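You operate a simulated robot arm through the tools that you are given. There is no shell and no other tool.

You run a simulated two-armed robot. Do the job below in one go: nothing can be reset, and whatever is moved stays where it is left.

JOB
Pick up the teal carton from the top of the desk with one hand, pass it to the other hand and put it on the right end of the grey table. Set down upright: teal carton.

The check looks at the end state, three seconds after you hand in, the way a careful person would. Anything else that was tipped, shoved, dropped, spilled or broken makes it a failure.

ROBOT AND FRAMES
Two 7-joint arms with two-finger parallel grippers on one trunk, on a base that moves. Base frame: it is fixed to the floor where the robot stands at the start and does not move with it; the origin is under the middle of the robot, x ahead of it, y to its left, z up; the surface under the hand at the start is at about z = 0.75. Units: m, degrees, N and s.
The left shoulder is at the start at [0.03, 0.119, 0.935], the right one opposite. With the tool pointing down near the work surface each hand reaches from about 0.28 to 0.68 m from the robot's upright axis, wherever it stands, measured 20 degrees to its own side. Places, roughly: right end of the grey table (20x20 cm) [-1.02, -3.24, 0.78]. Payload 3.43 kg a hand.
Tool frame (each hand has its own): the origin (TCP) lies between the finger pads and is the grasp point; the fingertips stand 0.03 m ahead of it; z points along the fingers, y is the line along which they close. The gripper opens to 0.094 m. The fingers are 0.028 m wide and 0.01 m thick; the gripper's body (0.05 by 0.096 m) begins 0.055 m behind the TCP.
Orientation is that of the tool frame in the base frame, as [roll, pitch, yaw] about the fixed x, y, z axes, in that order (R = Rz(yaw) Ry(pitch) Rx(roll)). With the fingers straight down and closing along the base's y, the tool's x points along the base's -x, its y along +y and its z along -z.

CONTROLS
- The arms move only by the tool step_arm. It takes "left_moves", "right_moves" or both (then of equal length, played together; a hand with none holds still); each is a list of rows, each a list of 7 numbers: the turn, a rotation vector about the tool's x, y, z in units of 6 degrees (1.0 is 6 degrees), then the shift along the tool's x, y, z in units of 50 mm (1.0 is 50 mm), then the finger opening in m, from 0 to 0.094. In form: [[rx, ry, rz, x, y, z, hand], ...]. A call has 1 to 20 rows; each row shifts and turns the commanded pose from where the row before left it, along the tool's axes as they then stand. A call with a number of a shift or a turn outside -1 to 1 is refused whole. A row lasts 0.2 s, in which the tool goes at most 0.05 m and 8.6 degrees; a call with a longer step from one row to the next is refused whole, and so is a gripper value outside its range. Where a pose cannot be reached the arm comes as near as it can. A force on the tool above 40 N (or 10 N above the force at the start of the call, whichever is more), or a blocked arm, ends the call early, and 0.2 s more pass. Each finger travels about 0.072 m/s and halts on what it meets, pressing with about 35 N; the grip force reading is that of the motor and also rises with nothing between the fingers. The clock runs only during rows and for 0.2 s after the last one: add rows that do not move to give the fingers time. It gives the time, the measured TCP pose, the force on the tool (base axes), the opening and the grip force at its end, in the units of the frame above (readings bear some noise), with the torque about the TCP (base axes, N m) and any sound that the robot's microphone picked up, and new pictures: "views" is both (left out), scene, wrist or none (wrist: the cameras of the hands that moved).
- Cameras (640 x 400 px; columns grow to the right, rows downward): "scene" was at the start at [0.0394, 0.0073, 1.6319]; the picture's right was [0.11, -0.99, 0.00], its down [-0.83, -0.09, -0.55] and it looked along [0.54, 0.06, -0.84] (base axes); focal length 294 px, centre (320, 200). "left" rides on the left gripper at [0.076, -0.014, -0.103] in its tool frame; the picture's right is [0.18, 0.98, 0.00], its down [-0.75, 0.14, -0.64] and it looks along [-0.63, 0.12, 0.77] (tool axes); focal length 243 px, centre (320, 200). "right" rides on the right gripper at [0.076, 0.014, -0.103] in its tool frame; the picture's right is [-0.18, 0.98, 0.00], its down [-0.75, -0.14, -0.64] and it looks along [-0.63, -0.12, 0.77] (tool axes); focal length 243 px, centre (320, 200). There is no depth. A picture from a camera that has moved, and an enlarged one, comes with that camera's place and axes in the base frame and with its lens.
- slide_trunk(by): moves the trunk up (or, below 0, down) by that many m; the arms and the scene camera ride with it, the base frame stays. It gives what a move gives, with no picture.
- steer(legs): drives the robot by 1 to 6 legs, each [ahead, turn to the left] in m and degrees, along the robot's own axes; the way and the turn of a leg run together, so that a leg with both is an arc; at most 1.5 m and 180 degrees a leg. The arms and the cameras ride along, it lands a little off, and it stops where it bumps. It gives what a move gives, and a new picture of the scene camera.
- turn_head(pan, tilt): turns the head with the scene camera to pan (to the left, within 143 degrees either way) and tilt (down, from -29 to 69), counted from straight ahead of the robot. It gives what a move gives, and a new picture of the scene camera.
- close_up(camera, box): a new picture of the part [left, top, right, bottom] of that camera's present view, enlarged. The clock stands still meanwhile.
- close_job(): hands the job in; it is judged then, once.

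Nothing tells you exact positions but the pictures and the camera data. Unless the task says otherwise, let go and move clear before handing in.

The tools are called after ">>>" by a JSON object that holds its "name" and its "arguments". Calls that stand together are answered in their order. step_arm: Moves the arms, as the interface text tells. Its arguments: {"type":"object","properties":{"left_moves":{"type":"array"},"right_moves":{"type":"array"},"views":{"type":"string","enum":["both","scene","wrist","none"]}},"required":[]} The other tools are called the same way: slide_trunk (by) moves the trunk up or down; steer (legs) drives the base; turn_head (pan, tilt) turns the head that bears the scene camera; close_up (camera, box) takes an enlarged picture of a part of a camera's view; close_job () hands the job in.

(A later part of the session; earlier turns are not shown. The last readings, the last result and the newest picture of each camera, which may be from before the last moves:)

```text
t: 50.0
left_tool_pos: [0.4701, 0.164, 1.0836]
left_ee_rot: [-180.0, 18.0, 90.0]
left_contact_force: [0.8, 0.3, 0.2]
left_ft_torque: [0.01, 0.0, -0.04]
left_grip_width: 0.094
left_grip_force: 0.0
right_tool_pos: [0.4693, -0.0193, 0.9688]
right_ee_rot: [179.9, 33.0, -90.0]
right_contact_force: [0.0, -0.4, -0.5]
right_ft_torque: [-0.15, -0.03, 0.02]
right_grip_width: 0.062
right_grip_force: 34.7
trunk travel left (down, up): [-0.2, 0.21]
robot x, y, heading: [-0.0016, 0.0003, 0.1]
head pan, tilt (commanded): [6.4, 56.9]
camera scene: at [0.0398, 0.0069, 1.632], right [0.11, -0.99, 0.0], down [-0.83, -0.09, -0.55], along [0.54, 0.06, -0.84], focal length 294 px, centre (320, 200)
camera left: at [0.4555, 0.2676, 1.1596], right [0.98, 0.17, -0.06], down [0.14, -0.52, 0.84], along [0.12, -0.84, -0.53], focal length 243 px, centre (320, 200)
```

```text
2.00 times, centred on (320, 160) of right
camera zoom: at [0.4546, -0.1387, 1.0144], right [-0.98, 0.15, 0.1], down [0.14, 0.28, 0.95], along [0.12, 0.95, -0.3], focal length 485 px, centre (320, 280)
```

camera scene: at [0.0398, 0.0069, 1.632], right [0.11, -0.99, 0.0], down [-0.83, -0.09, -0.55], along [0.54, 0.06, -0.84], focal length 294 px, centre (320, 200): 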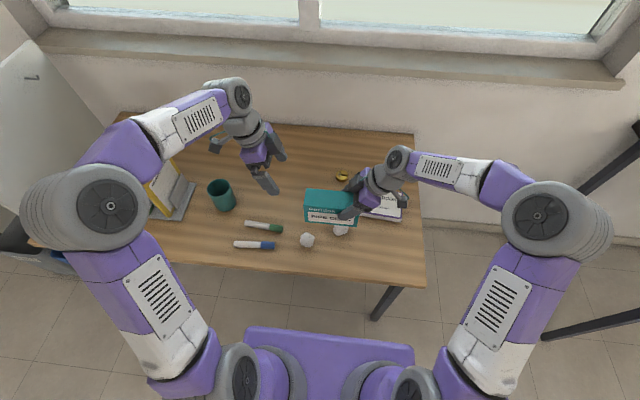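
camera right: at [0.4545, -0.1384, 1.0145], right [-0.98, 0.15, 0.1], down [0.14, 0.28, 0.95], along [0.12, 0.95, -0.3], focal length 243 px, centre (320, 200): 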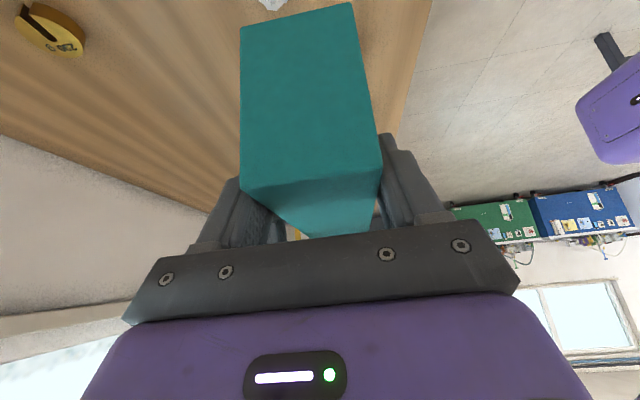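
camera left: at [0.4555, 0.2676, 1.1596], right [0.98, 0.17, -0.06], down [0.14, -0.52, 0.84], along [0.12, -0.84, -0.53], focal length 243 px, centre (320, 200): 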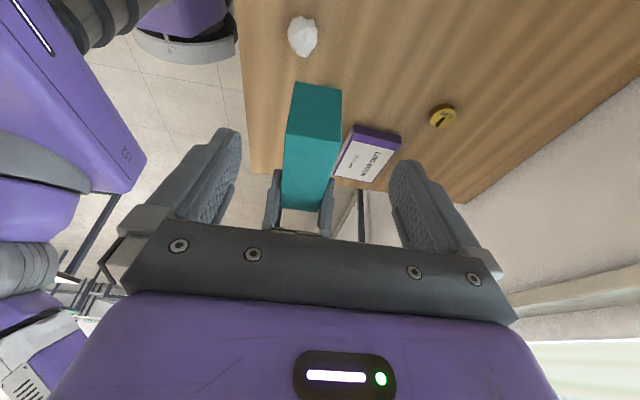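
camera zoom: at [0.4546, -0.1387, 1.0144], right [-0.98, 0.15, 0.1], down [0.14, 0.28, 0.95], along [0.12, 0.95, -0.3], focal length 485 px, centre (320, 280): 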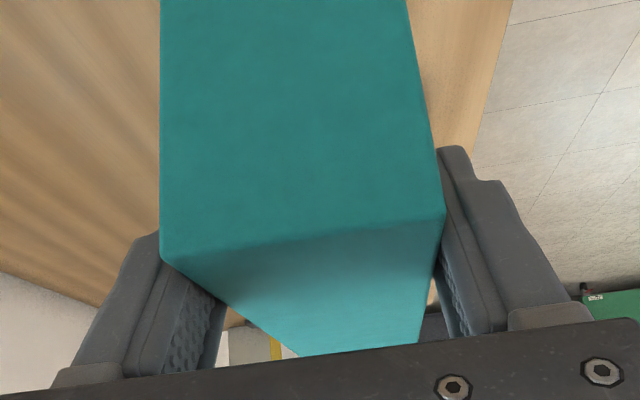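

The hand-over worked: the right hand alone holds the carton, unshifted and level. I'll pull both hands in a little and raise the carton 5 cm for driving.

>>> {"name": "step_arm", "arguments": {"left_moves": [[0, 0, 0, 0, -0.15, 0, 0.094], [0, 0, 0, 0, -0.15, 0, 0.094], [0, 0, 0, 0, -0.15, 0, 0.094], [0, 0, 0, 0, -0.15, 0, 0.094], [0, 0, 0, 0, -0.15, 0, 0.094], [0, 0, 0, 0, -0.15, 0, 0.094], [0, 0, 0, 0, -0.15, 0, 0.094], [0, 0, 0, 0, -0.15, 0, 0.094], [0, 0, 0, 0, -0.15, 0, 0.094], [0, 0, 0, 0, -0.15, 0, 0.094], [0, 0, 0, 0, -0.15, 0, 0.094], [0, 0, 0, 0, -0.15, 0, 0.094], [0, 0, 0, 0, 0, 0, 0.094]], "right_moves": [[0, 0, 0, 0.0245, 0.1, -0.1153, 0.0], [0, 0, 0, 0.0245, 0.1, -0.1153, 0.0], [0, 0, 0, 0.0245, 0.1, -0.1153, 0.0], [0, 0, 0, 0.0245, 0.1, -0.1153, 0.0], [0, 0, 0, 0.0245, 0.1, -0.1153, 0.0], [0, 0, 0, 0.0245, 0.1, -0.1153, 0.0], [0, 0, 0, 0.0245, 0.1, -0.1153, 0.0], [0, 0, 0, 0.0245, 0.1, -0.1153, 0.0], [0, 0, 0, 0.0245, 0.1, -0.1153, 0.0], [0, 0, 0, 0.0245, 0.1, -0.1153, 0.0], [0, 0, 0, 0.0245, 0.1, -0.1153, 0.0], [0, 0, 0, 0.0245, 0.1, -0.1153, 0.0], [0, 0, 0, 0, 0, 0, 0.0]], "views": "both"}}

>>> {"name": "close_up", "arguments": {"camera": "right", "box": [200, 60, 440, 260]}}

```text
t: 52.8
left_tool_pos: [0.3797, 0.1642, 1.0851]
left_ee_rot: [179.9, 18.0, 90.0]
left_contact_force: [0.0, -0.2, 1.2]
left_ft_torque: [0.01, 0.0, 0.01]
left_grip_width: 0.094
left_grip_force: 0.0
right_tool_pos: [0.4101, -0.0674, 1.0211]
right_ee_rot: [180.0, 33.1, -90.0]
right_contact_force: [-0.3, -0.3, -2.3]
right_ft_torque: [-0.13, 0.0, -0.02]
right_grip_width: 0.062
right_grip_force: 35.0
trunk travel left (down, up): [-0.2, 0.21]
robot x, y, heading: [-0.0004, -0.0003, 0.2]
head pan, tilt (commanded): [6.4, 56.9]
camera scene: at [0.0401, 0.0073, 1.6319], right [0.11, -0.99, 0.0], down [-0.83, -0.09, -0.55], along [0.54, 0.06, -0.84], focal length 294 px, centre (320, 200)
camera right: at [0.3947, -0.1879, 1.0654], right [-0.98, 0.15, 0.1], down [0.14, 0.28, 0.95], along [0.12, 0.95, -0.3], focal length 243 px, centre (320, 200)
camera left: at [0.366, 0.267, 1.1596], right [0.98, 0.17, -0.06], down [0.14, -0.52, 0.84], along [0.12, -0.84, -0.53], focal length 243 px, centre (320, 200)
```

scene: 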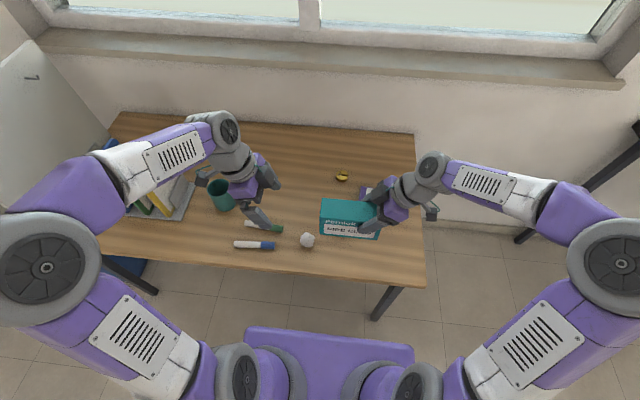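
right: 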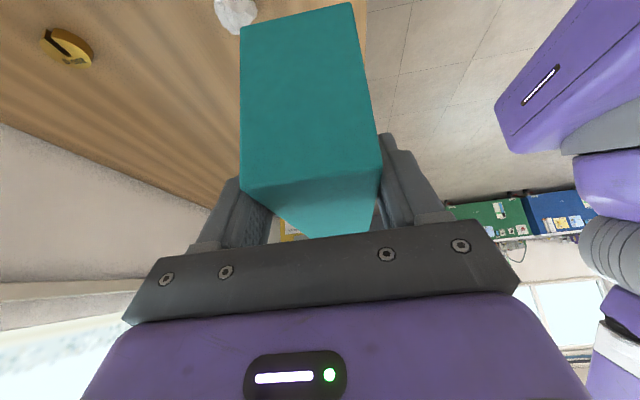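
left: 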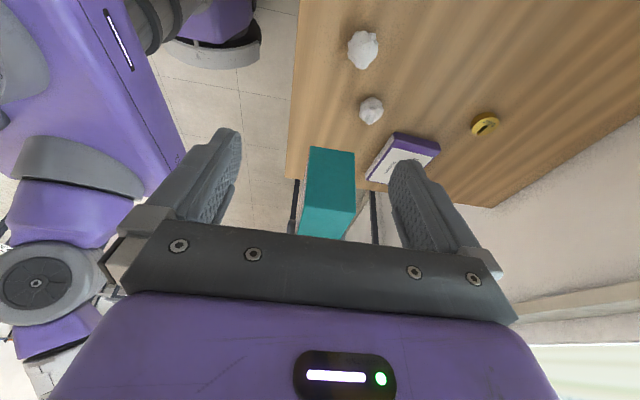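

```text
2.00 times, centred on (320, 160) of right
camera zoom: at [0.3947, -0.1879, 1.0654], right [-0.98, 0.15, 0.1], down [0.14, 0.28, 0.95], along [0.12, 0.95, -0.3], focal length 485 px, centre (320, 280)
```

zoom: 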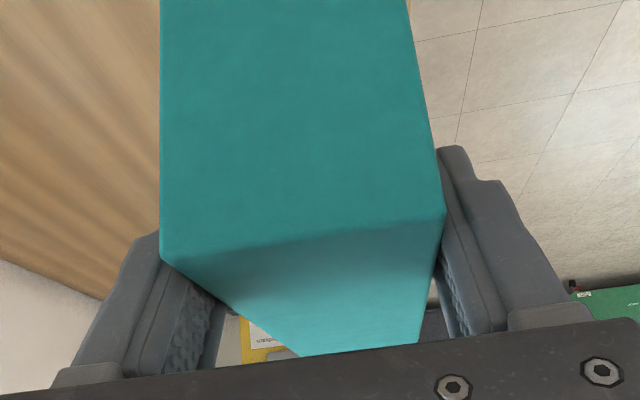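

The carton is secure and level. I'll back away a short way first, to test that driving doesn't disturb the grip.

>>> {"name": "steer", "arguments": {"legs": [[-0.08, 0]]}}

>>> {"name": "close_up", "arguments": {"camera": "right", "box": [200, 60, 440, 260]}}

```text
t: 53.8
left_tool_pos: [0.3004, 0.1637, 1.0836]
left_ee_rot: [-180.0, 18.1, 90.0]
left_contact_force: [-0.4, -0.3, -0.5]
left_ft_torque: [0.03, -0.01, 0.02]
left_grip_width: 0.0942
left_grip_force: 0.1
right_tool_pos: [0.3296, -0.0676, 1.0218]
right_ee_rot: [-179.9, 33.0, -90.1]
right_contact_force: [0.4, 0.4, -3.5]
right_ft_torque: [-0.16, -0.04, -0.01]
right_grip_width: 0.0622
right_grip_force: 35.3
trunk travel left (down, up): [-0.2, 0.21]
robot x, y, heading: [-0.0813, 0.0033, 0.2]
head pan, tilt (commanded): [6.4, 56.9]
camera scene: at [-0.0408, 0.0073, 1.632], right [0.11, -0.99, 0.0], down [-0.83, -0.09, -0.55], along [0.54, 0.06, -0.84], focal length 294 px, centre (320, 200)
```

scene: 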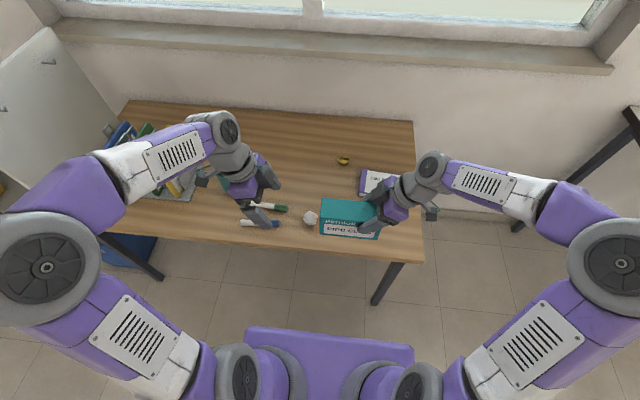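

```text
2.00 times, centred on (320, 160) of right
camera zoom: at [0.3146, -0.1878, 1.0657], right [-0.98, 0.15, 0.1], down [0.14, 0.28, 0.95], along [0.12, 0.95, -0.3], focal length 485 px, centre (320, 280)
```

zoom: 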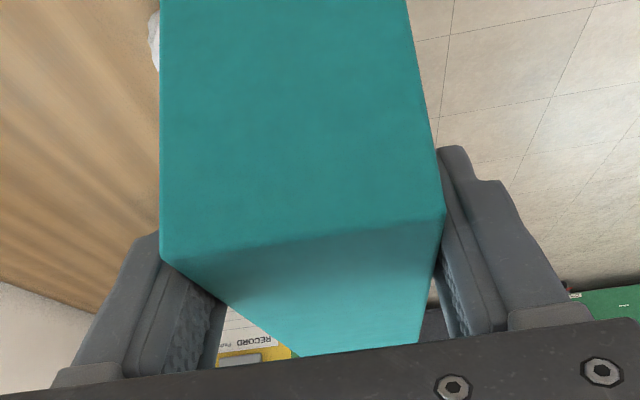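

Driving left the grip unchanged. I'll back up to about x = -0.30, clear of the desk, then turn right to face along the corridor.

>>> {"name": "steer", "arguments": {"legs": [[-0.22, 0]]}}

>>> {"name": "turn_head", "arguments": {"pan": -60, "tilt": 35}}

```text
t: 55.5
left_tool_pos: [0.0815, 0.1632, 1.0846]
left_ee_rot: [179.9, 18.0, 90.1]
left_contact_force: [0.3, -0.3, 0.1]
left_ft_torque: [-0.01, -0.02, 0.0]
left_grip_width: 0.0939
left_grip_force: 0.0
right_tool_pos: [0.112, -0.0678, 1.0203]
right_ee_rot: [-180.0, 33.0, -89.9]
right_contact_force: [-0.5, 0.3, -4.5]
right_ft_torque: [-0.14, -0.02, -0.02]
right_grip_width: 0.0621
right_grip_force: 35.3
trunk travel left (down, up): [-0.2, 0.21]
robot x, y, heading: [-0.2946, -0.0013, 0.2]
head pan, tilt (commanded): [6.4, 56.9]
camera scene: at [-0.2595, 0.0071, 1.632], right [0.11, -0.99, 0.0], down [-0.83, -0.09, -0.55], along [0.54, 0.06, -0.84], focal length 294 px, centre (320, 200)
```

scene: 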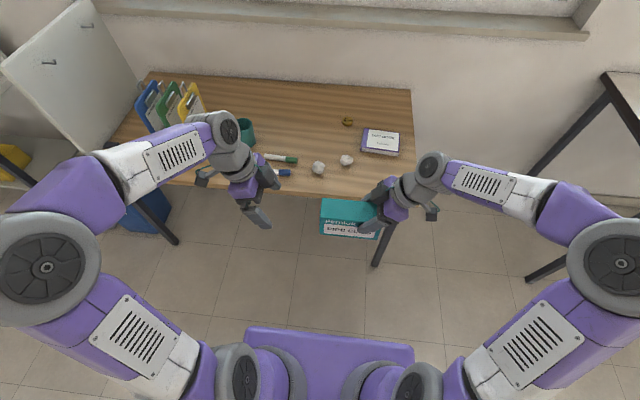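

```text
t: 56.9
left_tool_pos: [0.0819, 0.1635, 1.0849]
left_ee_rot: [-179.9, 18.1, 90.1]
left_contact_force: [0.9, -0.5, -0.9]
left_ft_torque: [0.01, 0.02, 0.01]
left_grip_width: 0.0941
left_grip_force: 0.1
right_tool_pos: [0.1119, -0.0682, 1.0199]
right_ee_rot: [180.0, 33.0, -89.9]
right_contact_force: [0.0, -0.1, -3.1]
right_ft_torque: [-0.15, 0.0, 0.01]
right_grip_width: 0.0623
right_grip_force: 35.0
trunk travel left (down, up): [-0.2, 0.21]
robot x, y, heading: [-0.2959, 0.0004, 0.2]
head pan, tilt (commanded): [-60.0, 35.0]
camera scene: at [-0.2838, -0.0769, 1.6625], right [-0.86, -0.5, 0.0], down [-0.29, 0.5, -0.82], along [0.41, -0.71, -0.57], focal length 294 px, centre (320, 200)
```

scene: 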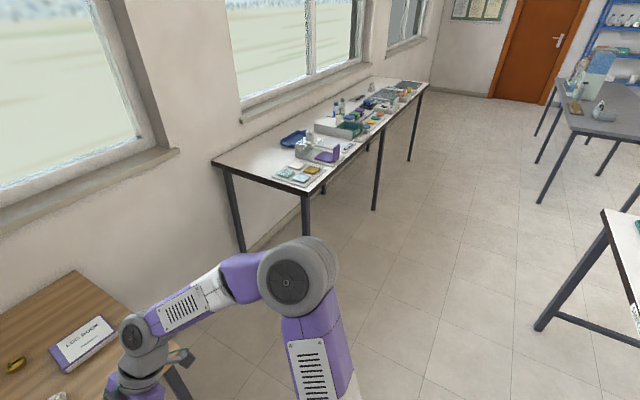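

The desk items are untouched and I'm clear of the desk. Now I'll turn right 90 degrees in two parts.

>>> {"name": "steer", "arguments": {"legs": [[0, -45], [0, -45]]}}

>>> {"name": "turn_head", "arguments": {"pan": 0, "tilt": 30}}

>>> {"name": "close_up", "arguments": {"camera": "right", "box": [200, 60, 440, 260]}}

```text
t: 61.4
left_tool_pos: [-0.1375, -0.3825, 1.0845]
left_ee_rot: [-179.9, 18.0, -0.6]
left_contact_force: [0.2, 0.1, -0.2]
left_ft_torque: [0.02, -0.02, 0.03]
left_grip_width: 0.0938
left_grip_force: 0.0
right_tool_pos: [-0.3697, -0.4103, 1.0196]
right_ee_rot: [179.9, 33.1, 179.6]
right_contact_force: [-0.2, 0.7, -3.6]
right_ft_torque: [0.0, 0.15, 0.01]
right_grip_width: 0.0621
right_grip_force: 34.2
trunk travel left (down, up): [-0.2, 0.21]
robot x, y, heading: [-0.2967, -0.0003, -90.5]
head pan, tilt (commanded): [-60.0, 35.0]
camera scene: at [-0.3749, -0.0144, 1.6625], right [-0.49, 0.87, 0.0], down [0.5, 0.28, -0.82], along [-0.71, -0.4, -0.57], focal length 294 px, centre (320, 200)
```

scene: 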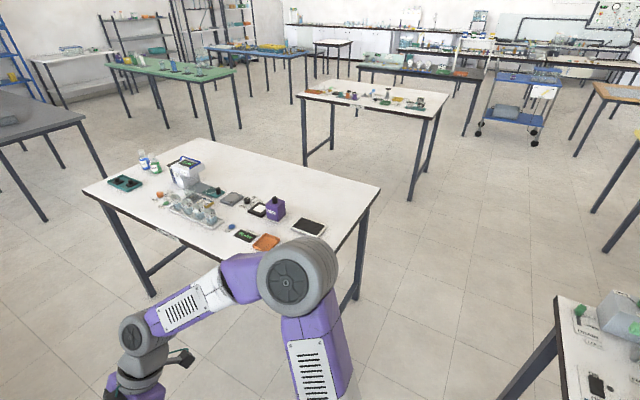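

```text
t: 62.7
left_tool_pos: [-0.1376, -0.3824, 1.0845]
left_ee_rot: [-179.9, 18.0, -0.5]
left_contact_force: [0.5, 0.1, 0.5]
left_ft_torque: [-0.03, 0.0, 0.05]
left_grip_width: 0.0939
left_grip_force: 0.0
right_tool_pos: [-0.37, -0.4105, 1.0196]
right_ee_rot: [180.0, 33.0, 179.5]
right_contact_force: [0.8, -0.9, -3.4]
right_ft_torque: [-0.01, 0.14, 0.04]
right_grip_width: 0.0622
right_grip_force: 35.4
trunk travel left (down, up): [-0.2, 0.21]
robot x, y, heading: [-0.2985, 0.0012, -90.4]
head pan, tilt (commanded): [0.0, 30.0]
camera scene: at [-0.2988, -0.0614, 1.6703], right [-1.0, 0.01, 0.0], down [0.0, 0.5, -0.87], along [-0.01, -0.87, -0.5], focal length 294 px, centre (320, 200)
```

scene: 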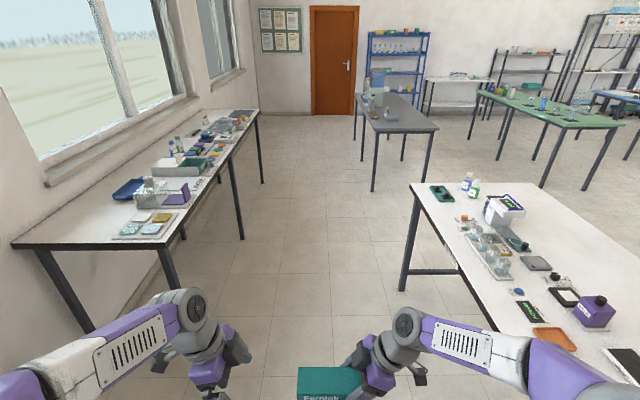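

```text
2.00 times, centred on (320, 160) of right
camera zoom: at [-0.4901, -0.394, 1.0653], right [0.16, 0.98, 0.1], down [0.28, -0.14, 0.95], along [0.95, -0.13, -0.3], focal length 485 px, centre (320, 280)
```

zoom: 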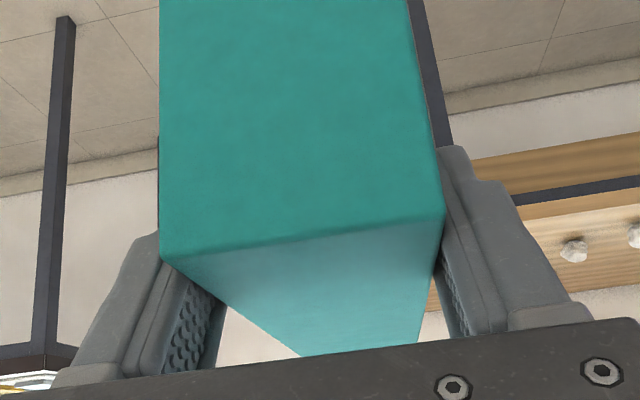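

I'm facing down the corridor with the carton steady, and there is room on both sides. I'll drive ahead 1.5 m, then check.

>>> {"name": "steer", "arguments": {"legs": [[1.5, 0]]}}

>>> {"name": "close_up", "arguments": {"camera": "right", "box": [200, 60, 440, 260]}}

>>> {"name": "close_up", "arguments": {"camera": "scene", "box": [280, 40, 520, 200]}}

```text
t: 70.2
left_tool_pos: [-0.1418, -1.8887, 1.0832]
left_ee_rot: [180.0, 18.0, -0.1]
left_contact_force: [0.5, -0.2, -0.2]
left_ft_torque: [0.02, -0.02, -0.01]
left_grip_width: 0.0943
left_grip_force: 0.0
right_tool_pos: [-0.3743, -1.9187, 1.0197]
right_ee_rot: [180.0, 32.9, 179.8]
right_contact_force: [-0.3, -0.2, -4.5]
right_ft_torque: [0.02, 0.13, -0.02]
right_grip_width: 0.0621
right_grip_force: 34.9
trunk travel left (down, up): [-0.2, 0.21]
robot x, y, heading: [-0.3031, -1.508, -90.2]
head pan, tilt (commanded): [0.0, 30.0]
camera scene: at [-0.3055, -1.5697, 1.6703], right [-1.0, 0.0, 0.0], down [0.0, 0.5, -0.87], along [0.0, -0.87, -0.5], focal length 294 px, centre (320, 200)
```

scene: 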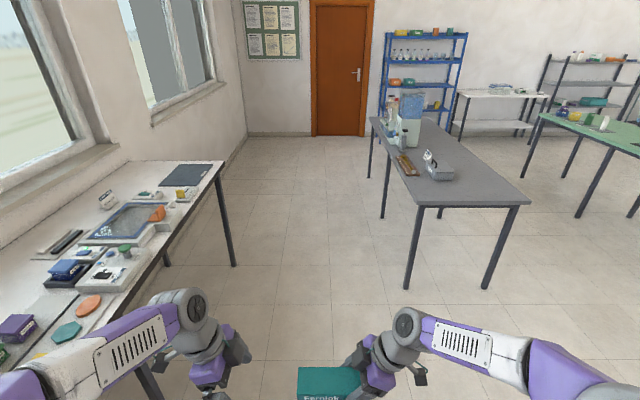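

```text
2.00 times, centred on (320, 160) of right
camera zoom: at [-0.4947, -1.9034, 1.0652], right [0.16, 0.98, 0.1], down [0.28, -0.14, 0.95], along [0.95, -0.12, -0.3], focal length 485 px, centre (320, 280)
```

zoom: 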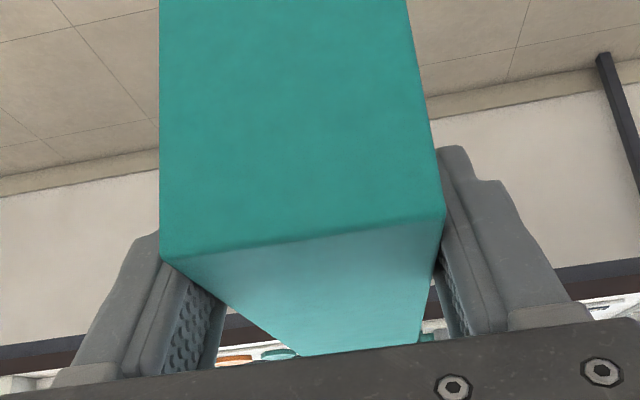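

```text
2.50 times, centred on (400, 120) of scene
camera zoom: at [-0.3055, -1.5697, 1.6703], right [-1.0, 0.0, 0.0], down [0.0, 0.5, -0.87], along [0.0, -0.87, -0.5], focal length 736 px, centre (120, 400)
```

zoom: 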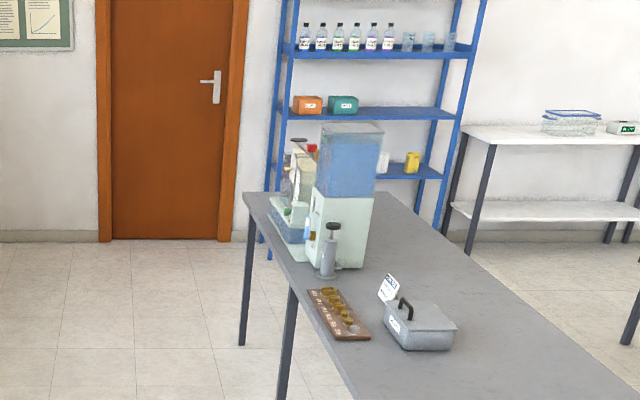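

The grey table's near edge is at y = -3.06 and its corridor-side edge at x = -0.89; the steel box and the brown rack start beyond y = -3.39, so the target spot is free. I'll drive on to y = -3.40.

>>> {"name": "steer", "arguments": {"legs": [[1.4, 0], [0.48, 0]]}}

>>> {"name": "turn_head", "arguments": {"pan": -70, "tilt": 45}}

>>> {"name": "close_up", "arguments": {"camera": "right", "box": [200, 60, 440, 260]}}

```text
t: 79.6
left_tool_pos: [-0.1397, -3.7674, 1.0847]
left_ee_rot: [-179.9, 17.9, 0.0]
left_contact_force: [1.0, 0.3, -0.1]
left_ft_torque: [0.06, 0.01, 0.01]
left_grip_width: 0.0938
left_grip_force: 0.0
right_tool_pos: [-0.3722, -3.7968, 1.0181]
right_ee_rot: [180.0, 33.0, -180.0]
right_contact_force: [-0.1, -0.4, -3.3]
right_ft_torque: [0.01, 0.12, -0.01]
right_grip_width: 0.0624
right_grip_force: 35.1
trunk travel left (down, up): [-0.2, 0.21]
robot x, y, heading: [-0.304, -3.384, -90.1]
head pan, tilt (commanded): [0.0, 30.0]
camera scene: at [-0.305, -3.4484, 1.6703], right [-1.0, 0.0, 0.0], down [0.0, 0.5, -0.87], along [0.0, -0.87, -0.5], focal length 294 px, centre (320, 200)
```

scene: 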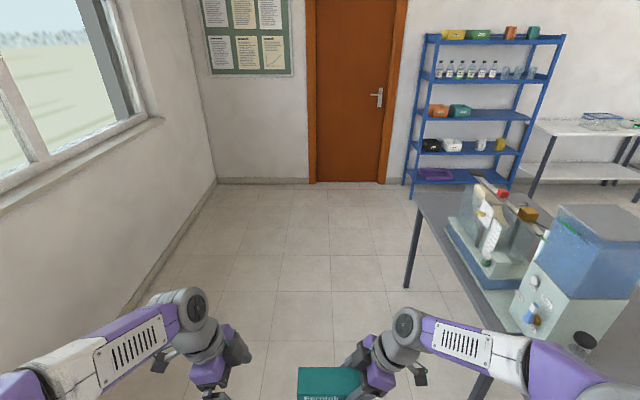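

```text
t: 81.0
left_tool_pos: [-0.1398, -3.7669, 1.0849]
left_ee_rot: [179.9, 17.9, 0.1]
left_contact_force: [0.2, 0.1, 0.5]
left_ft_torque: [0.01, -0.02, -0.01]
left_grip_width: 0.094
left_grip_force: 0.0
right_tool_pos: [-0.3732, -3.7967, 1.0193]
right_ee_rot: [-180.0, 32.9, -179.9]
right_contact_force: [-0.9, 0.4, -3.3]
right_ft_torque: [0.03, 0.16, 0.02]
right_grip_width: 0.0623
right_grip_force: 35.2
trunk travel left (down, up): [-0.2, 0.21]
robot x, y, heading: [-0.3019, -3.3873, -89.7]
head pan, tilt (commanded): [-70.0, 45.0]
camera scene: at [-0.3816, -3.3854, 1.6478], right [-0.34, 0.94, 0.0], down [0.66, 0.24, -0.71], along [-0.66, -0.24, -0.71], focal length 294 px, centre (320, 200)
```

scene: 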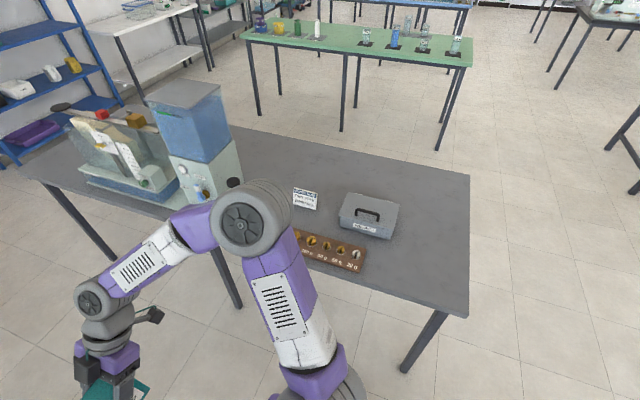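

```text
2.00 times, centred on (320, 160) of right
camera zoom: at [-0.4929, -3.7822, 1.0652], right [0.15, 0.98, 0.1], down [0.28, -0.14, 0.95], along [0.95, -0.12, -0.3], focal length 485 px, centre (320, 280)
```

zoom: 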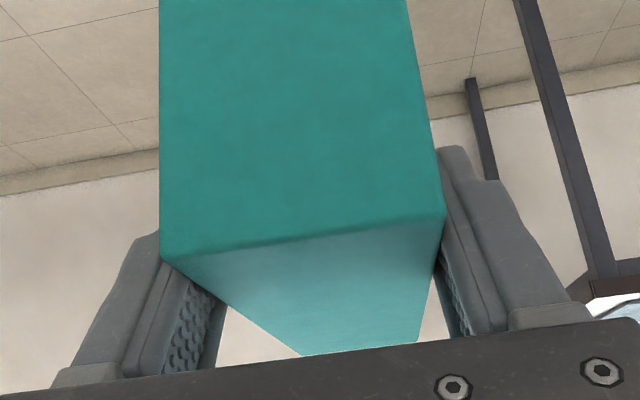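

The target area on the grey table is clear: the steel box begins at about y = -3.37 and the rack at y = -3.445. I'll turn right 90 degrees to face the table.

>>> {"name": "steer", "arguments": {"legs": [[0, -45], [0, -45]]}}

>>> {"name": "turn_head", "arguments": {"pan": -15, "tilt": 50}}

>>> {"name": "close_up", "arguments": {"camera": "right", "box": [200, 60, 440, 260]}}

```text
t: 85.5
left_tool_pos: [-0.6848, -3.5513, 1.0843]
left_ee_rot: [180.0, 18.0, -89.9]
left_contact_force: [0.2, 0.4, 0.3]
left_ft_torque: [-0.01, -0.02, 0.0]
left_grip_width: 0.0939
left_grip_force: 0.0
right_tool_pos: [-0.7137, -3.3185, 1.0211]
right_ee_rot: [179.9, 33.0, 90.2]
right_contact_force: [-0.2, -0.2, -4.1]
right_ft_torque: [0.14, 0.03, -0.01]
right_grip_width: 0.0619
right_grip_force: 35.2
trunk travel left (down, up): [-0.2, 0.21]
robot x, y, heading: [-0.3038, -3.3843, -179.7]
head pan, tilt (commanded): [-70.0, 45.0]
camera scene: at [-0.3035, -3.3103, 1.6477], right [0.94, 0.35, 0.0], down [0.24, -0.66, -0.71], along [-0.24, 0.66, -0.71], focal length 294 px, centre (320, 200)
```

scene: 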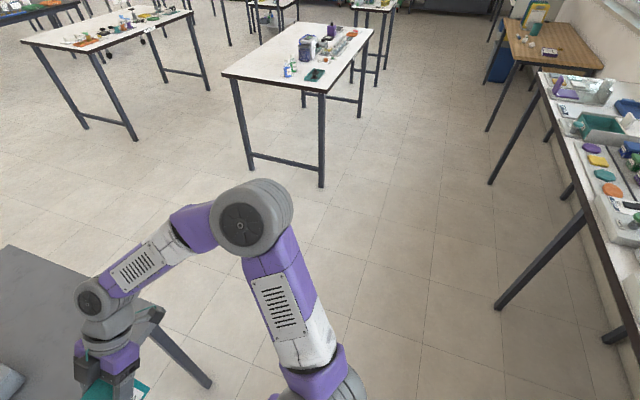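

```text
t: 86.8
left_tool_pos: [-0.685, -3.5517, 1.0845]
left_ee_rot: [180.0, 18.0, -90.0]
left_contact_force: [-0.9, -0.5, -0.7]
left_ft_torque: [-0.01, -0.01, 0.05]
left_grip_width: 0.0938
left_grip_force: 0.2
right_tool_pos: [-0.7139, -3.3204, 1.0198]
right_ee_rot: [-179.9, 33.0, 90.3]
right_contact_force: [-0.1, 0.0, -4.0]
right_ft_torque: [0.15, 0.01, 0.0]
right_grip_width: 0.0621
right_grip_force: 35.0
trunk travel left (down, up): [-0.2, 0.21]
robot x, y, heading: [-0.3052, -3.3864, -179.8]
head pan, tilt (commanded): [-15.0, 50.0]
camera scene: at [-0.3498, -3.3671, 1.6408], right [0.26, 0.97, 0.0], down [0.74, -0.2, -0.64], along [-0.62, 0.16, -0.77], focal length 294 px, centre (320, 200)
```

scene: 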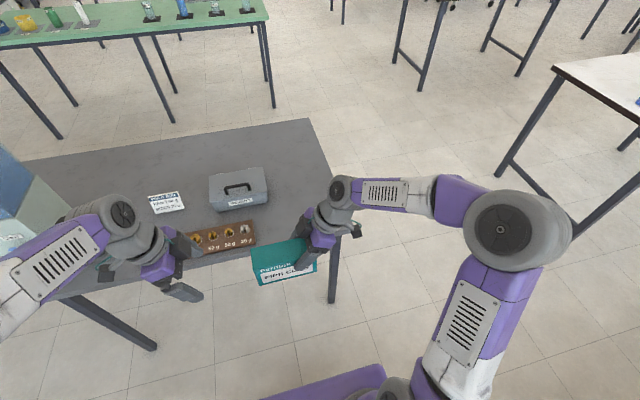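

```text
2.00 times, centred on (320, 160) of right
camera zoom: at [-0.7017, -3.1994, 1.0652], right [0.98, -0.15, 0.1], down [-0.14, -0.28, 0.95], along [-0.12, -0.95, -0.3], focal length 485 px, centre (320, 280)
```

zoom: 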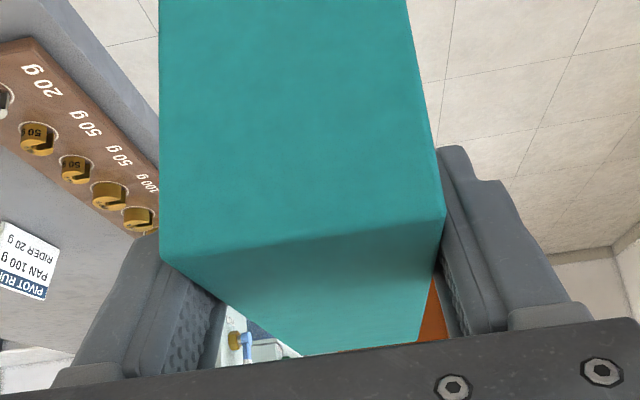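

I now face the table with the carton steady. I'll move ahead 0.20 m so that the spot comes within comfortable reach.

>>> {"name": "steer", "arguments": {"legs": [[0.2, 0]]}}

>>> {"name": "close_up", "arguments": {"camera": "scene", "box": [160, 100, 400, 300]}}

```text
t: 88.4
left_tool_pos: [-0.8847, -3.5514, 1.0845]
left_ee_rot: [180.0, 18.0, -89.8]
left_contact_force: [0.0, 0.8, 0.1]
left_ft_torque: [0.02, -0.04, 0.01]
left_grip_width: 0.0941
left_grip_force: 0.1
right_tool_pos: [-0.9146, -3.3198, 1.0199]
right_ee_rot: [179.9, 33.1, 89.9]
right_contact_force: [0.7, 0.3, -3.2]
right_ft_torque: [0.17, -0.03, 0.0]
right_grip_width: 0.0621
right_grip_force: 34.9
trunk travel left (down, up): [-0.2, 0.21]
robot x, y, heading: [-0.5014, -3.3885, -179.8]
head pan, tilt (commanded): [-15.0, 50.0]
camera scene: at [-0.5496, -3.3676, 1.6408], right [0.26, 0.97, 0.0], down [0.74, -0.2, -0.64], along [-0.62, 0.17, -0.77], focal length 294 px, centre (320, 200)
```

scene: 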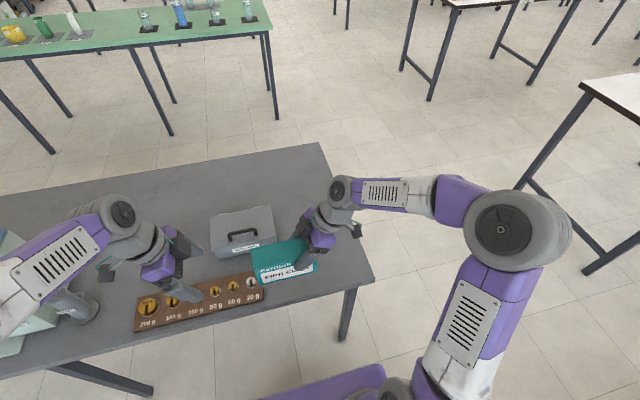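

```text
2.00 times, centred on (280, 200) of scene
camera zoom: at [-0.5496, -3.3676, 1.6408], right [0.26, 0.97, 0.0], down [0.74, -0.2, -0.64], along [-0.62, 0.17, -0.77], focal length 589 px, centre (400, 200)
```

zoom: 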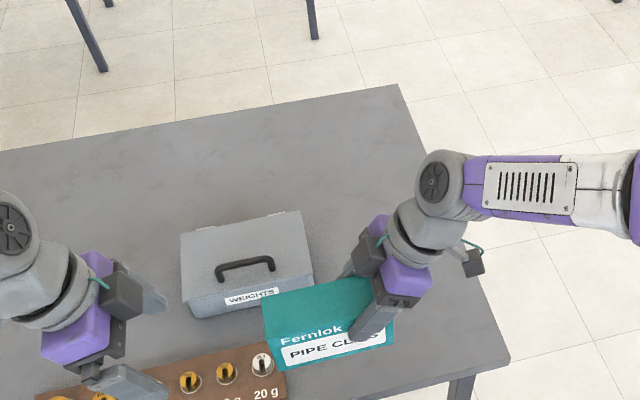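

The carton hangs over the table and the spot to its right is clear. I'll move the right hand sideways and forward so that the carton's centre is above about (-1.02, -3.23).

>>> {"name": "step_arm", "arguments": {"right_moves": [[0, 0, 0, 0.061, -0.0586, -0.0397, 0.0], [0, 0, 0, 0.1221, -0.1171, -0.0793, 0.0], [0, 0, 0, 0.1221, -0.1171, -0.0793, 0.0], [0, 0, 0, 0.1221, -0.1171, -0.0793, 0.0], [0, 0, 0, 0.1221, -0.1171, -0.0793, 0.0], [0, 0, 0, 0.1221, -0.1171, -0.0793, 0.0], [0, 0, 0, 0.1221, -0.1171, -0.0793, 0.0], [0, 0, 0, 0.1221, -0.1171, -0.0793, 0.0], [0, 0, 0, 0.1221, -0.1171, -0.0793, 0.0], [0, 0, 0, 0.1221, -0.1171, -0.0793, 0.0], [0, 0, 0, 0.1221, -0.1171, -0.0793, 0.0], [0, 0, 0, 0.1221, -0.1171, -0.0793, 0.0], [0, 0, 0, 0.1221, -0.1171, -0.0793, 0.0], [0, 0, 0, 0.1221, -0.1171, -0.0793, 0.0], [0, 0, 0, 0.1221, -0.1171, -0.0793, 0.0], [0, 0, 0, 0.1221, -0.1171, -0.0793, 0.0], [0, 0, 0, 0.1221, -0.1171, -0.0793, 0.0], [0, 0, 0, 0.1221, -0.1171, -0.0793, 0.0], [0, 0, 0, 0.061, -0.0586, -0.0397, 0.0], [0, 0, 0, 0, 0, 0, 0.0]], "views": "both"}}

>>> {"name": "close_up", "arguments": {"camera": "scene", "box": [200, 100, 440, 260]}}

>>> {"name": "close_up", "arguments": {"camera": "right", "box": [200, 60, 440, 260]}}

```text
t: 92.6
left_tool_pos: [-0.8836, -3.5508, 1.0853]
left_ee_rot: [179.9, 18.0, -90.0]
left_contact_force: [-0.6, 0.3, -0.1]
left_ft_torque: [0.01, 0.0, 0.01]
left_grip_width: 0.0939
left_grip_force: 0.0
right_tool_pos: [-1.0191, -3.1862, 1.0207]
right_ee_rot: [-179.9, 33.0, 90.0]
right_contact_force: [-0.8, 0.2, -3.1]
right_ft_torque: [0.15, 0.0, 0.01]
right_grip_width: 0.0622
right_grip_force: 35.0
trunk travel left (down, up): [-0.2, 0.21]
robot x, y, heading: [-0.5067, -3.3888, -180.0]
head pan, tilt (commanded): [-15.0, 50.0]
camera scene: at [-0.5485, -3.3675, 1.6408], right [0.26, 0.97, 0.0], down [0.74, -0.2, -0.64], along [-0.62, 0.17, -0.77], focal length 294 px, centre (320, 200)
camera right: at [-1.0066, -3.0679, 1.0658], right [0.98, -0.15, 0.1], down [-0.14, -0.28, 0.95], along [-0.12, -0.95, -0.3], focal length 243 px, centre (320, 200)
```

scene: 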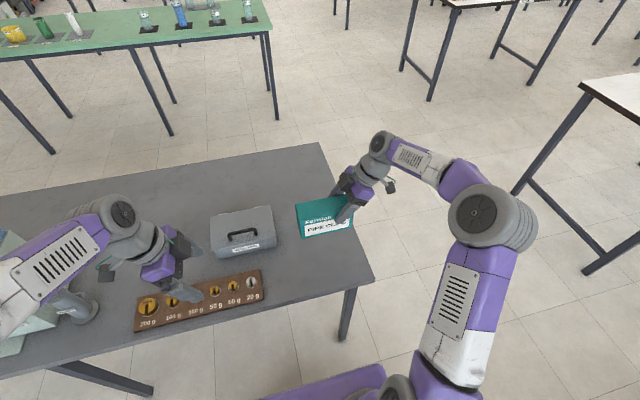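
right: 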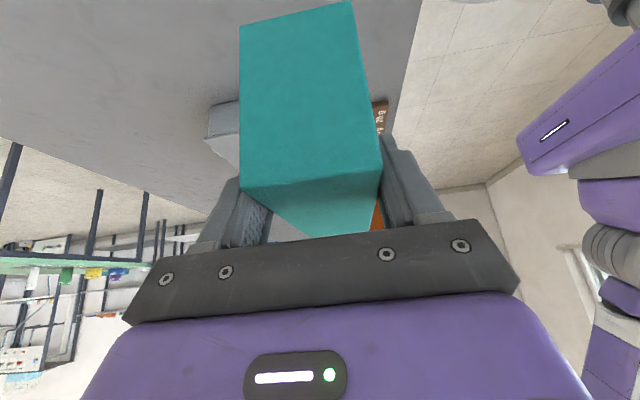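

```text
2.50 times, centred on (320, 180) of scene
camera zoom: at [-0.5485, -3.3675, 1.6408], right [0.26, 0.97, 0.0], down [0.74, -0.2, -0.64], along [-0.62, 0.17, -0.77], focal length 736 px, centre (320, 250)
```

zoom: 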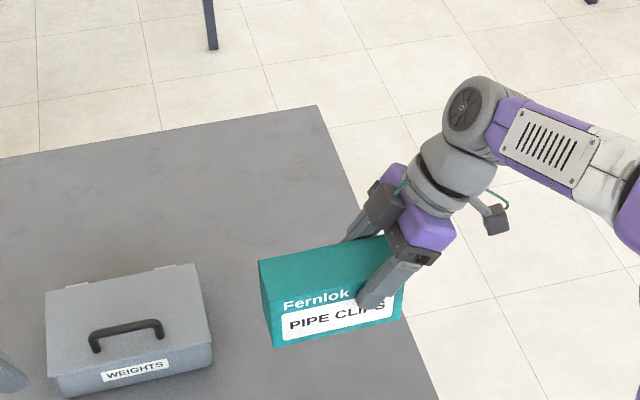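

```text
2.00 times, centred on (320, 160) of right
camera zoom: at [-1.0066, -3.0679, 1.0658], right [0.98, -0.15, 0.1], down [-0.14, -0.28, 0.95], along [-0.12, -0.95, -0.3], focal length 485 px, centre (320, 280)
```

zoom: 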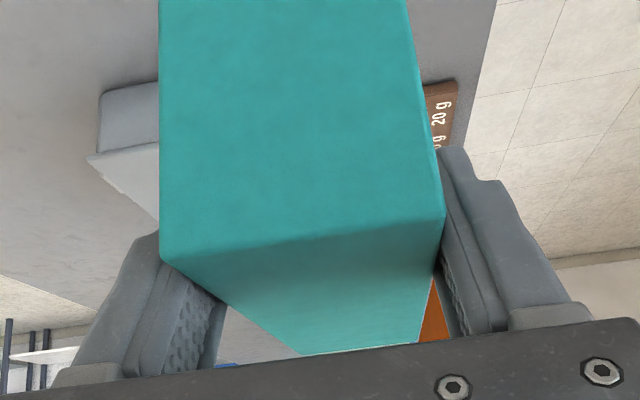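

The carton's corners read y from -3.303 to -3.152 and x around -1.02, so it lies inside the target square and 5 cm in from the table's end. I'll lower it to about 1.5 cm above the surface, shifting 1 cm to centre it better.

>>> {"name": "step_arm", "arguments": {"right_moves": [[0, 0, 0, 0.0474, 0, 0.0852, 0.0], [0, 0, 0, 0.0947, 0, 0.1703, 0.0], [0, 0, 0, 0.0947, 0, 0.1703, 0.0], [0, 0, 0, 0.0947, 0, 0.1703, 0.0], [0, 0, 0, 0.0947, 0, 0.1703, 0.0], [0, 0, 0, 0.0947, 0, 0.1703, 0.0], [0, 0, 0, 0.0947, 0, 0.1703, 0.0], [0, 0, 0, 0.0947, 0, 0.1703, 0.0], [0, 0, 0, 0.0947, 0, 0.1703, 0.0], [0, 0, 0, 0.0947, 0, 0.1703, 0.0], [0, 0, 0, 0.0947, 0, 0.1703, 0.0], [0, 0, 0, 0.0947, 0, 0.1703, 0.0], [0, 0, 0, 0.0947, 0, 0.1703, 0.0], [0, 0, 0, 0.0947, 0, 0.1703, 0.0], [0, 0, 0, 0.0947, 0, 0.1703, 0.0], [0, 0, 0, 0.0474, 0, 0.0852, 0.0], [0, 0, 0, 0, 0, 0, 0.0]], "views": "both"}}

>>> {"name": "close_up", "arguments": {"camera": "scene", "box": [250, 140, 400, 240]}}

>>> {"name": "close_up", "arguments": {"camera": "right", "box": [200, 60, 440, 260]}}

```text
t: 96.2
left_tool_pos: [-0.885, -3.5508, 1.0848]
left_ee_rot: [-180.0, 18.0, -90.1]
left_contact_force: [0.0, -0.8, -0.1]
left_ft_torque: [0.03, 0.0, -0.01]
left_grip_width: 0.0941
left_grip_force: 0.0
right_tool_pos: [-1.019, -3.1986, 0.8748]
right_ee_rot: [180.0, 33.0, 90.1]
right_contact_force: [-0.6, 0.7, -3.8]
right_ft_torque: [0.16, -0.03, 0.02]
right_grip_width: 0.0626
right_grip_force: 35.0
trunk travel left (down, up): [-0.2, 0.21]
robot x, y, heading: [-0.4997, -3.3854, -180.1]
head pan, tilt (commanded): [-15.0, 50.0]
camera scene: at [-0.5485, -3.3675, 1.6408], right [0.26, 0.97, 0.0], down [0.74, -0.2, -0.64], along [-0.62, 0.17, -0.77], focal length 294 px, centre (320, 200)
camera right: at [-1.0061, -3.0778, 0.9203], right [0.98, -0.15, 0.1], down [-0.14, -0.28, 0.95], along [-0.12, -0.95, -0.3], focal length 243 px, centre (320, 200)
```

scene: 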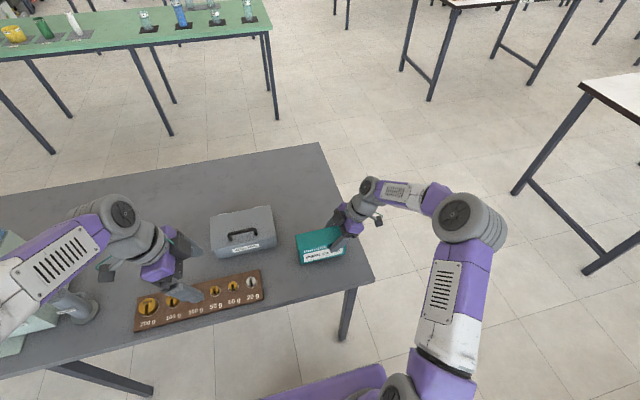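
right: 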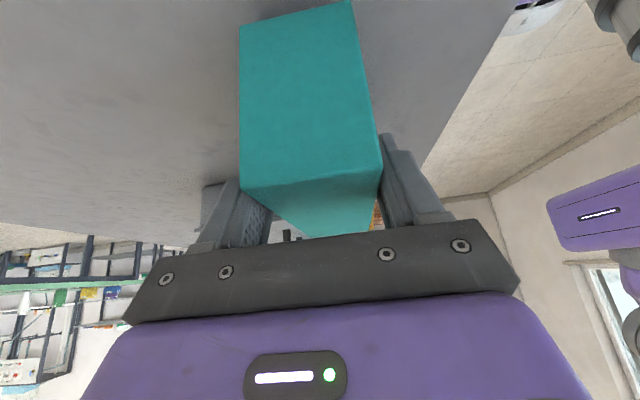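

```text
4.00 times, centred on (325, 190) of scene
camera zoom: at [-0.5485, -3.3675, 1.6408], right [0.26, 0.97, 0.0], down [0.74, -0.2, -0.64], along [-0.62, 0.17, -0.77], focal length 1178 px, centre (300, 240)
```

zoom: 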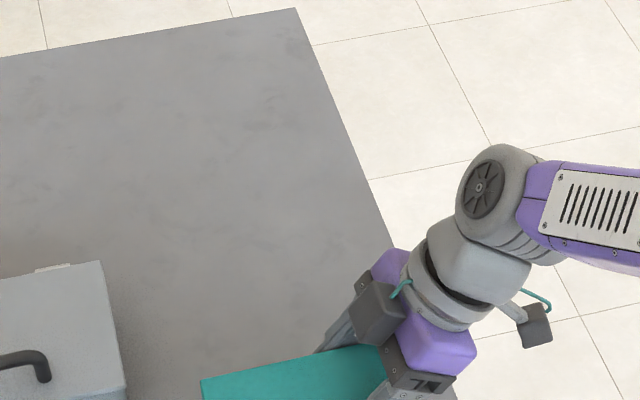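

```text
2.00 times, centred on (320, 160) of right
camera zoom: at [-1.0061, -3.0778, 0.9203], right [0.98, -0.15, 0.1], down [-0.14, -0.28, 0.95], along [-0.12, -0.95, -0.3], focal length 485 px, centre (320, 280)
```

zoom: 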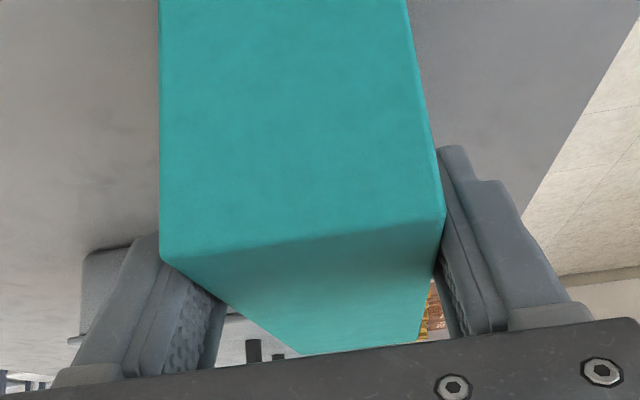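

It's about 1.5 cm above the table and steady. I'll lower it slowly, 2 mm at a time, watching the force for contact.

>>> {"name": "step_arm", "arguments": {"right_moves": [[0, 0, 0, 0.0218, 0, 0.0336, 0.0], [0, 0, 0, 0.0218, 0, 0.0336, 0.0], [0, 0, 0, 0.0218, 0, 0.0336, 0.0], [0, 0, 0, 0.0218, 0, 0.0336, 0.0], [0, 0, 0, 0.0218, 0, 0.0336, 0.0], [0, 0, 0, 0, 0, 0, 0.0]], "views": "none"}}

>>> {"name": "close_up", "arguments": {"camera": "scene", "box": [270, 200, 390, 290]}}

```text
t: 97.6
left_tool_pos: [-0.8837, -3.5514, 1.0835]
left_ee_rot: [179.9, 18.0, -90.0]
left_contact_force: [0.7, 0.3, 0.0]
left_ft_torque: [0.04, 0.01, -0.02]
left_grip_width: 0.0939
left_grip_force: 0.0
right_tool_pos: [-1.0193, -3.1984, 0.8641]
right_ee_rot: [179.9, 33.0, 90.1]
right_contact_force: [0.2, 0.3, -3.6]
right_ft_torque: [0.12, 0.03, 0.0]
right_grip_width: 0.0621
right_grip_force: 35.2
trunk travel left (down, up): [-0.2, 0.21]
robot x, y, heading: [-0.5061, -3.3851, -179.9]
head pan, tilt (commanded): [-15.0, 50.0]
```

```text
4.44 times, centred on (330, 245) of scene
camera zoom: at [-0.5485, -3.3675, 1.6408], right [0.26, 0.97, 0.0], down [0.74, -0.2, -0.64], along [-0.62, 0.17, -0.77], focal length 1309 px, centre (276, 0)
```

zoom: 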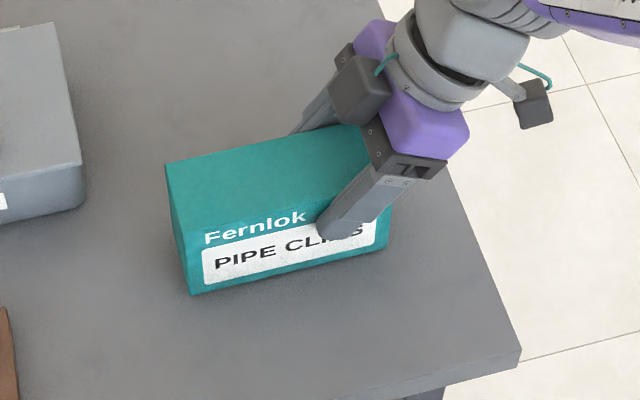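

Still no contact (the full weight is still on the hand). I'll continue in smaller steps.

>>> {"name": "step_arm", "arguments": {"right_moves": [[0, 0, 0, 0.0164, 0, 0.0252, 0.0], [0, 0, 0, 0.0164, 0, 0.0252, 0.0], [0, 0, 0, 0.0164, 0, 0.0252, 0.0], [0, 0, 0, 0, 0, 0, 0.0]], "views": "none"}}

```text
t: 98.6
left_tool_pos: [-0.8833, -3.5516, 1.0853]
left_ee_rot: [179.9, 18.0, -89.9]
left_contact_force: [0.0, 1.0, -0.5]
left_ft_torque: [-0.01, -0.01, 0.0]
left_grip_width: 0.094
left_grip_force: 0.0
right_tool_pos: [-1.0183, -3.1986, 0.8609]
right_ee_rot: [-179.8, 33.0, 90.1]
right_contact_force: [0.5, 4.5, 8.5]
right_ft_torque: [-1.05, -0.1, -0.02]
right_grip_width: 0.0623
right_grip_force: 34.7
trunk travel left (down, up): [-0.2, 0.21]
robot x, y, heading: [-0.5057, -3.3848, -180.0]
head pan, tilt (commanded): [-15.0, 50.0]
```

The carton's left bottom edge has touched the table. I'll ease off by about 1 mm to remove the preload, then open the fingers.

>>> {"name": "step_arm", "arguments": {"right_moves": [[0, 0, 0, -0.0109, 0, -0.0168, 0.0], [0, 0, 0, 0, 0, 0, 0.0]], "views": "none"}}

>>> {"name": "close_up", "arguments": {"camera": "scene", "box": [270, 200, 390, 290]}}

```text
t: 99.2
left_tool_pos: [-0.8839, -3.5514, 1.0853]
left_ee_rot: [-180.0, 18.0, -90.0]
left_contact_force: [0.0, 0.2, -0.5]
left_ft_torque: [0.03, 0.0, 0.04]
left_grip_width: 0.0938
left_grip_force: 0.0
right_tool_pos: [-1.0197, -3.1996, 0.8609]
right_ee_rot: [-179.9, 32.9, 90.1]
right_contact_force: [-1.0, 2.8, 5.9]
right_ft_torque: [-0.75, 0.4, -0.26]
right_grip_width: 0.0621
right_grip_force: 35.8
trunk travel left (down, up): [-0.2, 0.21]
robot x, y, heading: [-0.5031, -3.3905, -180.1]
head pan, tilt (commanded): [-15.0, 50.0]
```

```text
4.44 times, centred on (330, 245) of scene
camera zoom: at [-0.5478, -3.3674, 1.6408], right [0.26, 0.97, 0.0], down [0.74, -0.2, -0.64], along [-0.62, 0.17, -0.77], focal length 1309 px, centre (276, 0)
```

zoom: 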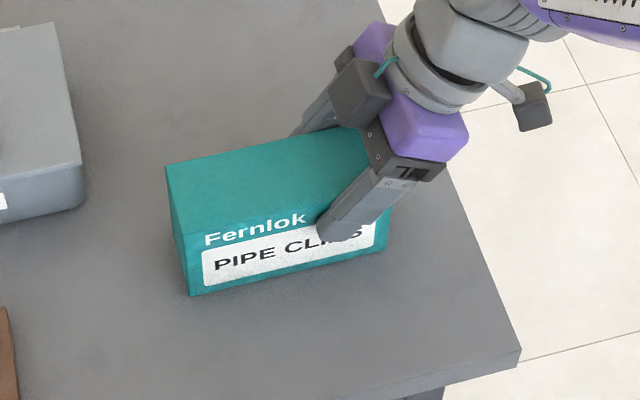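

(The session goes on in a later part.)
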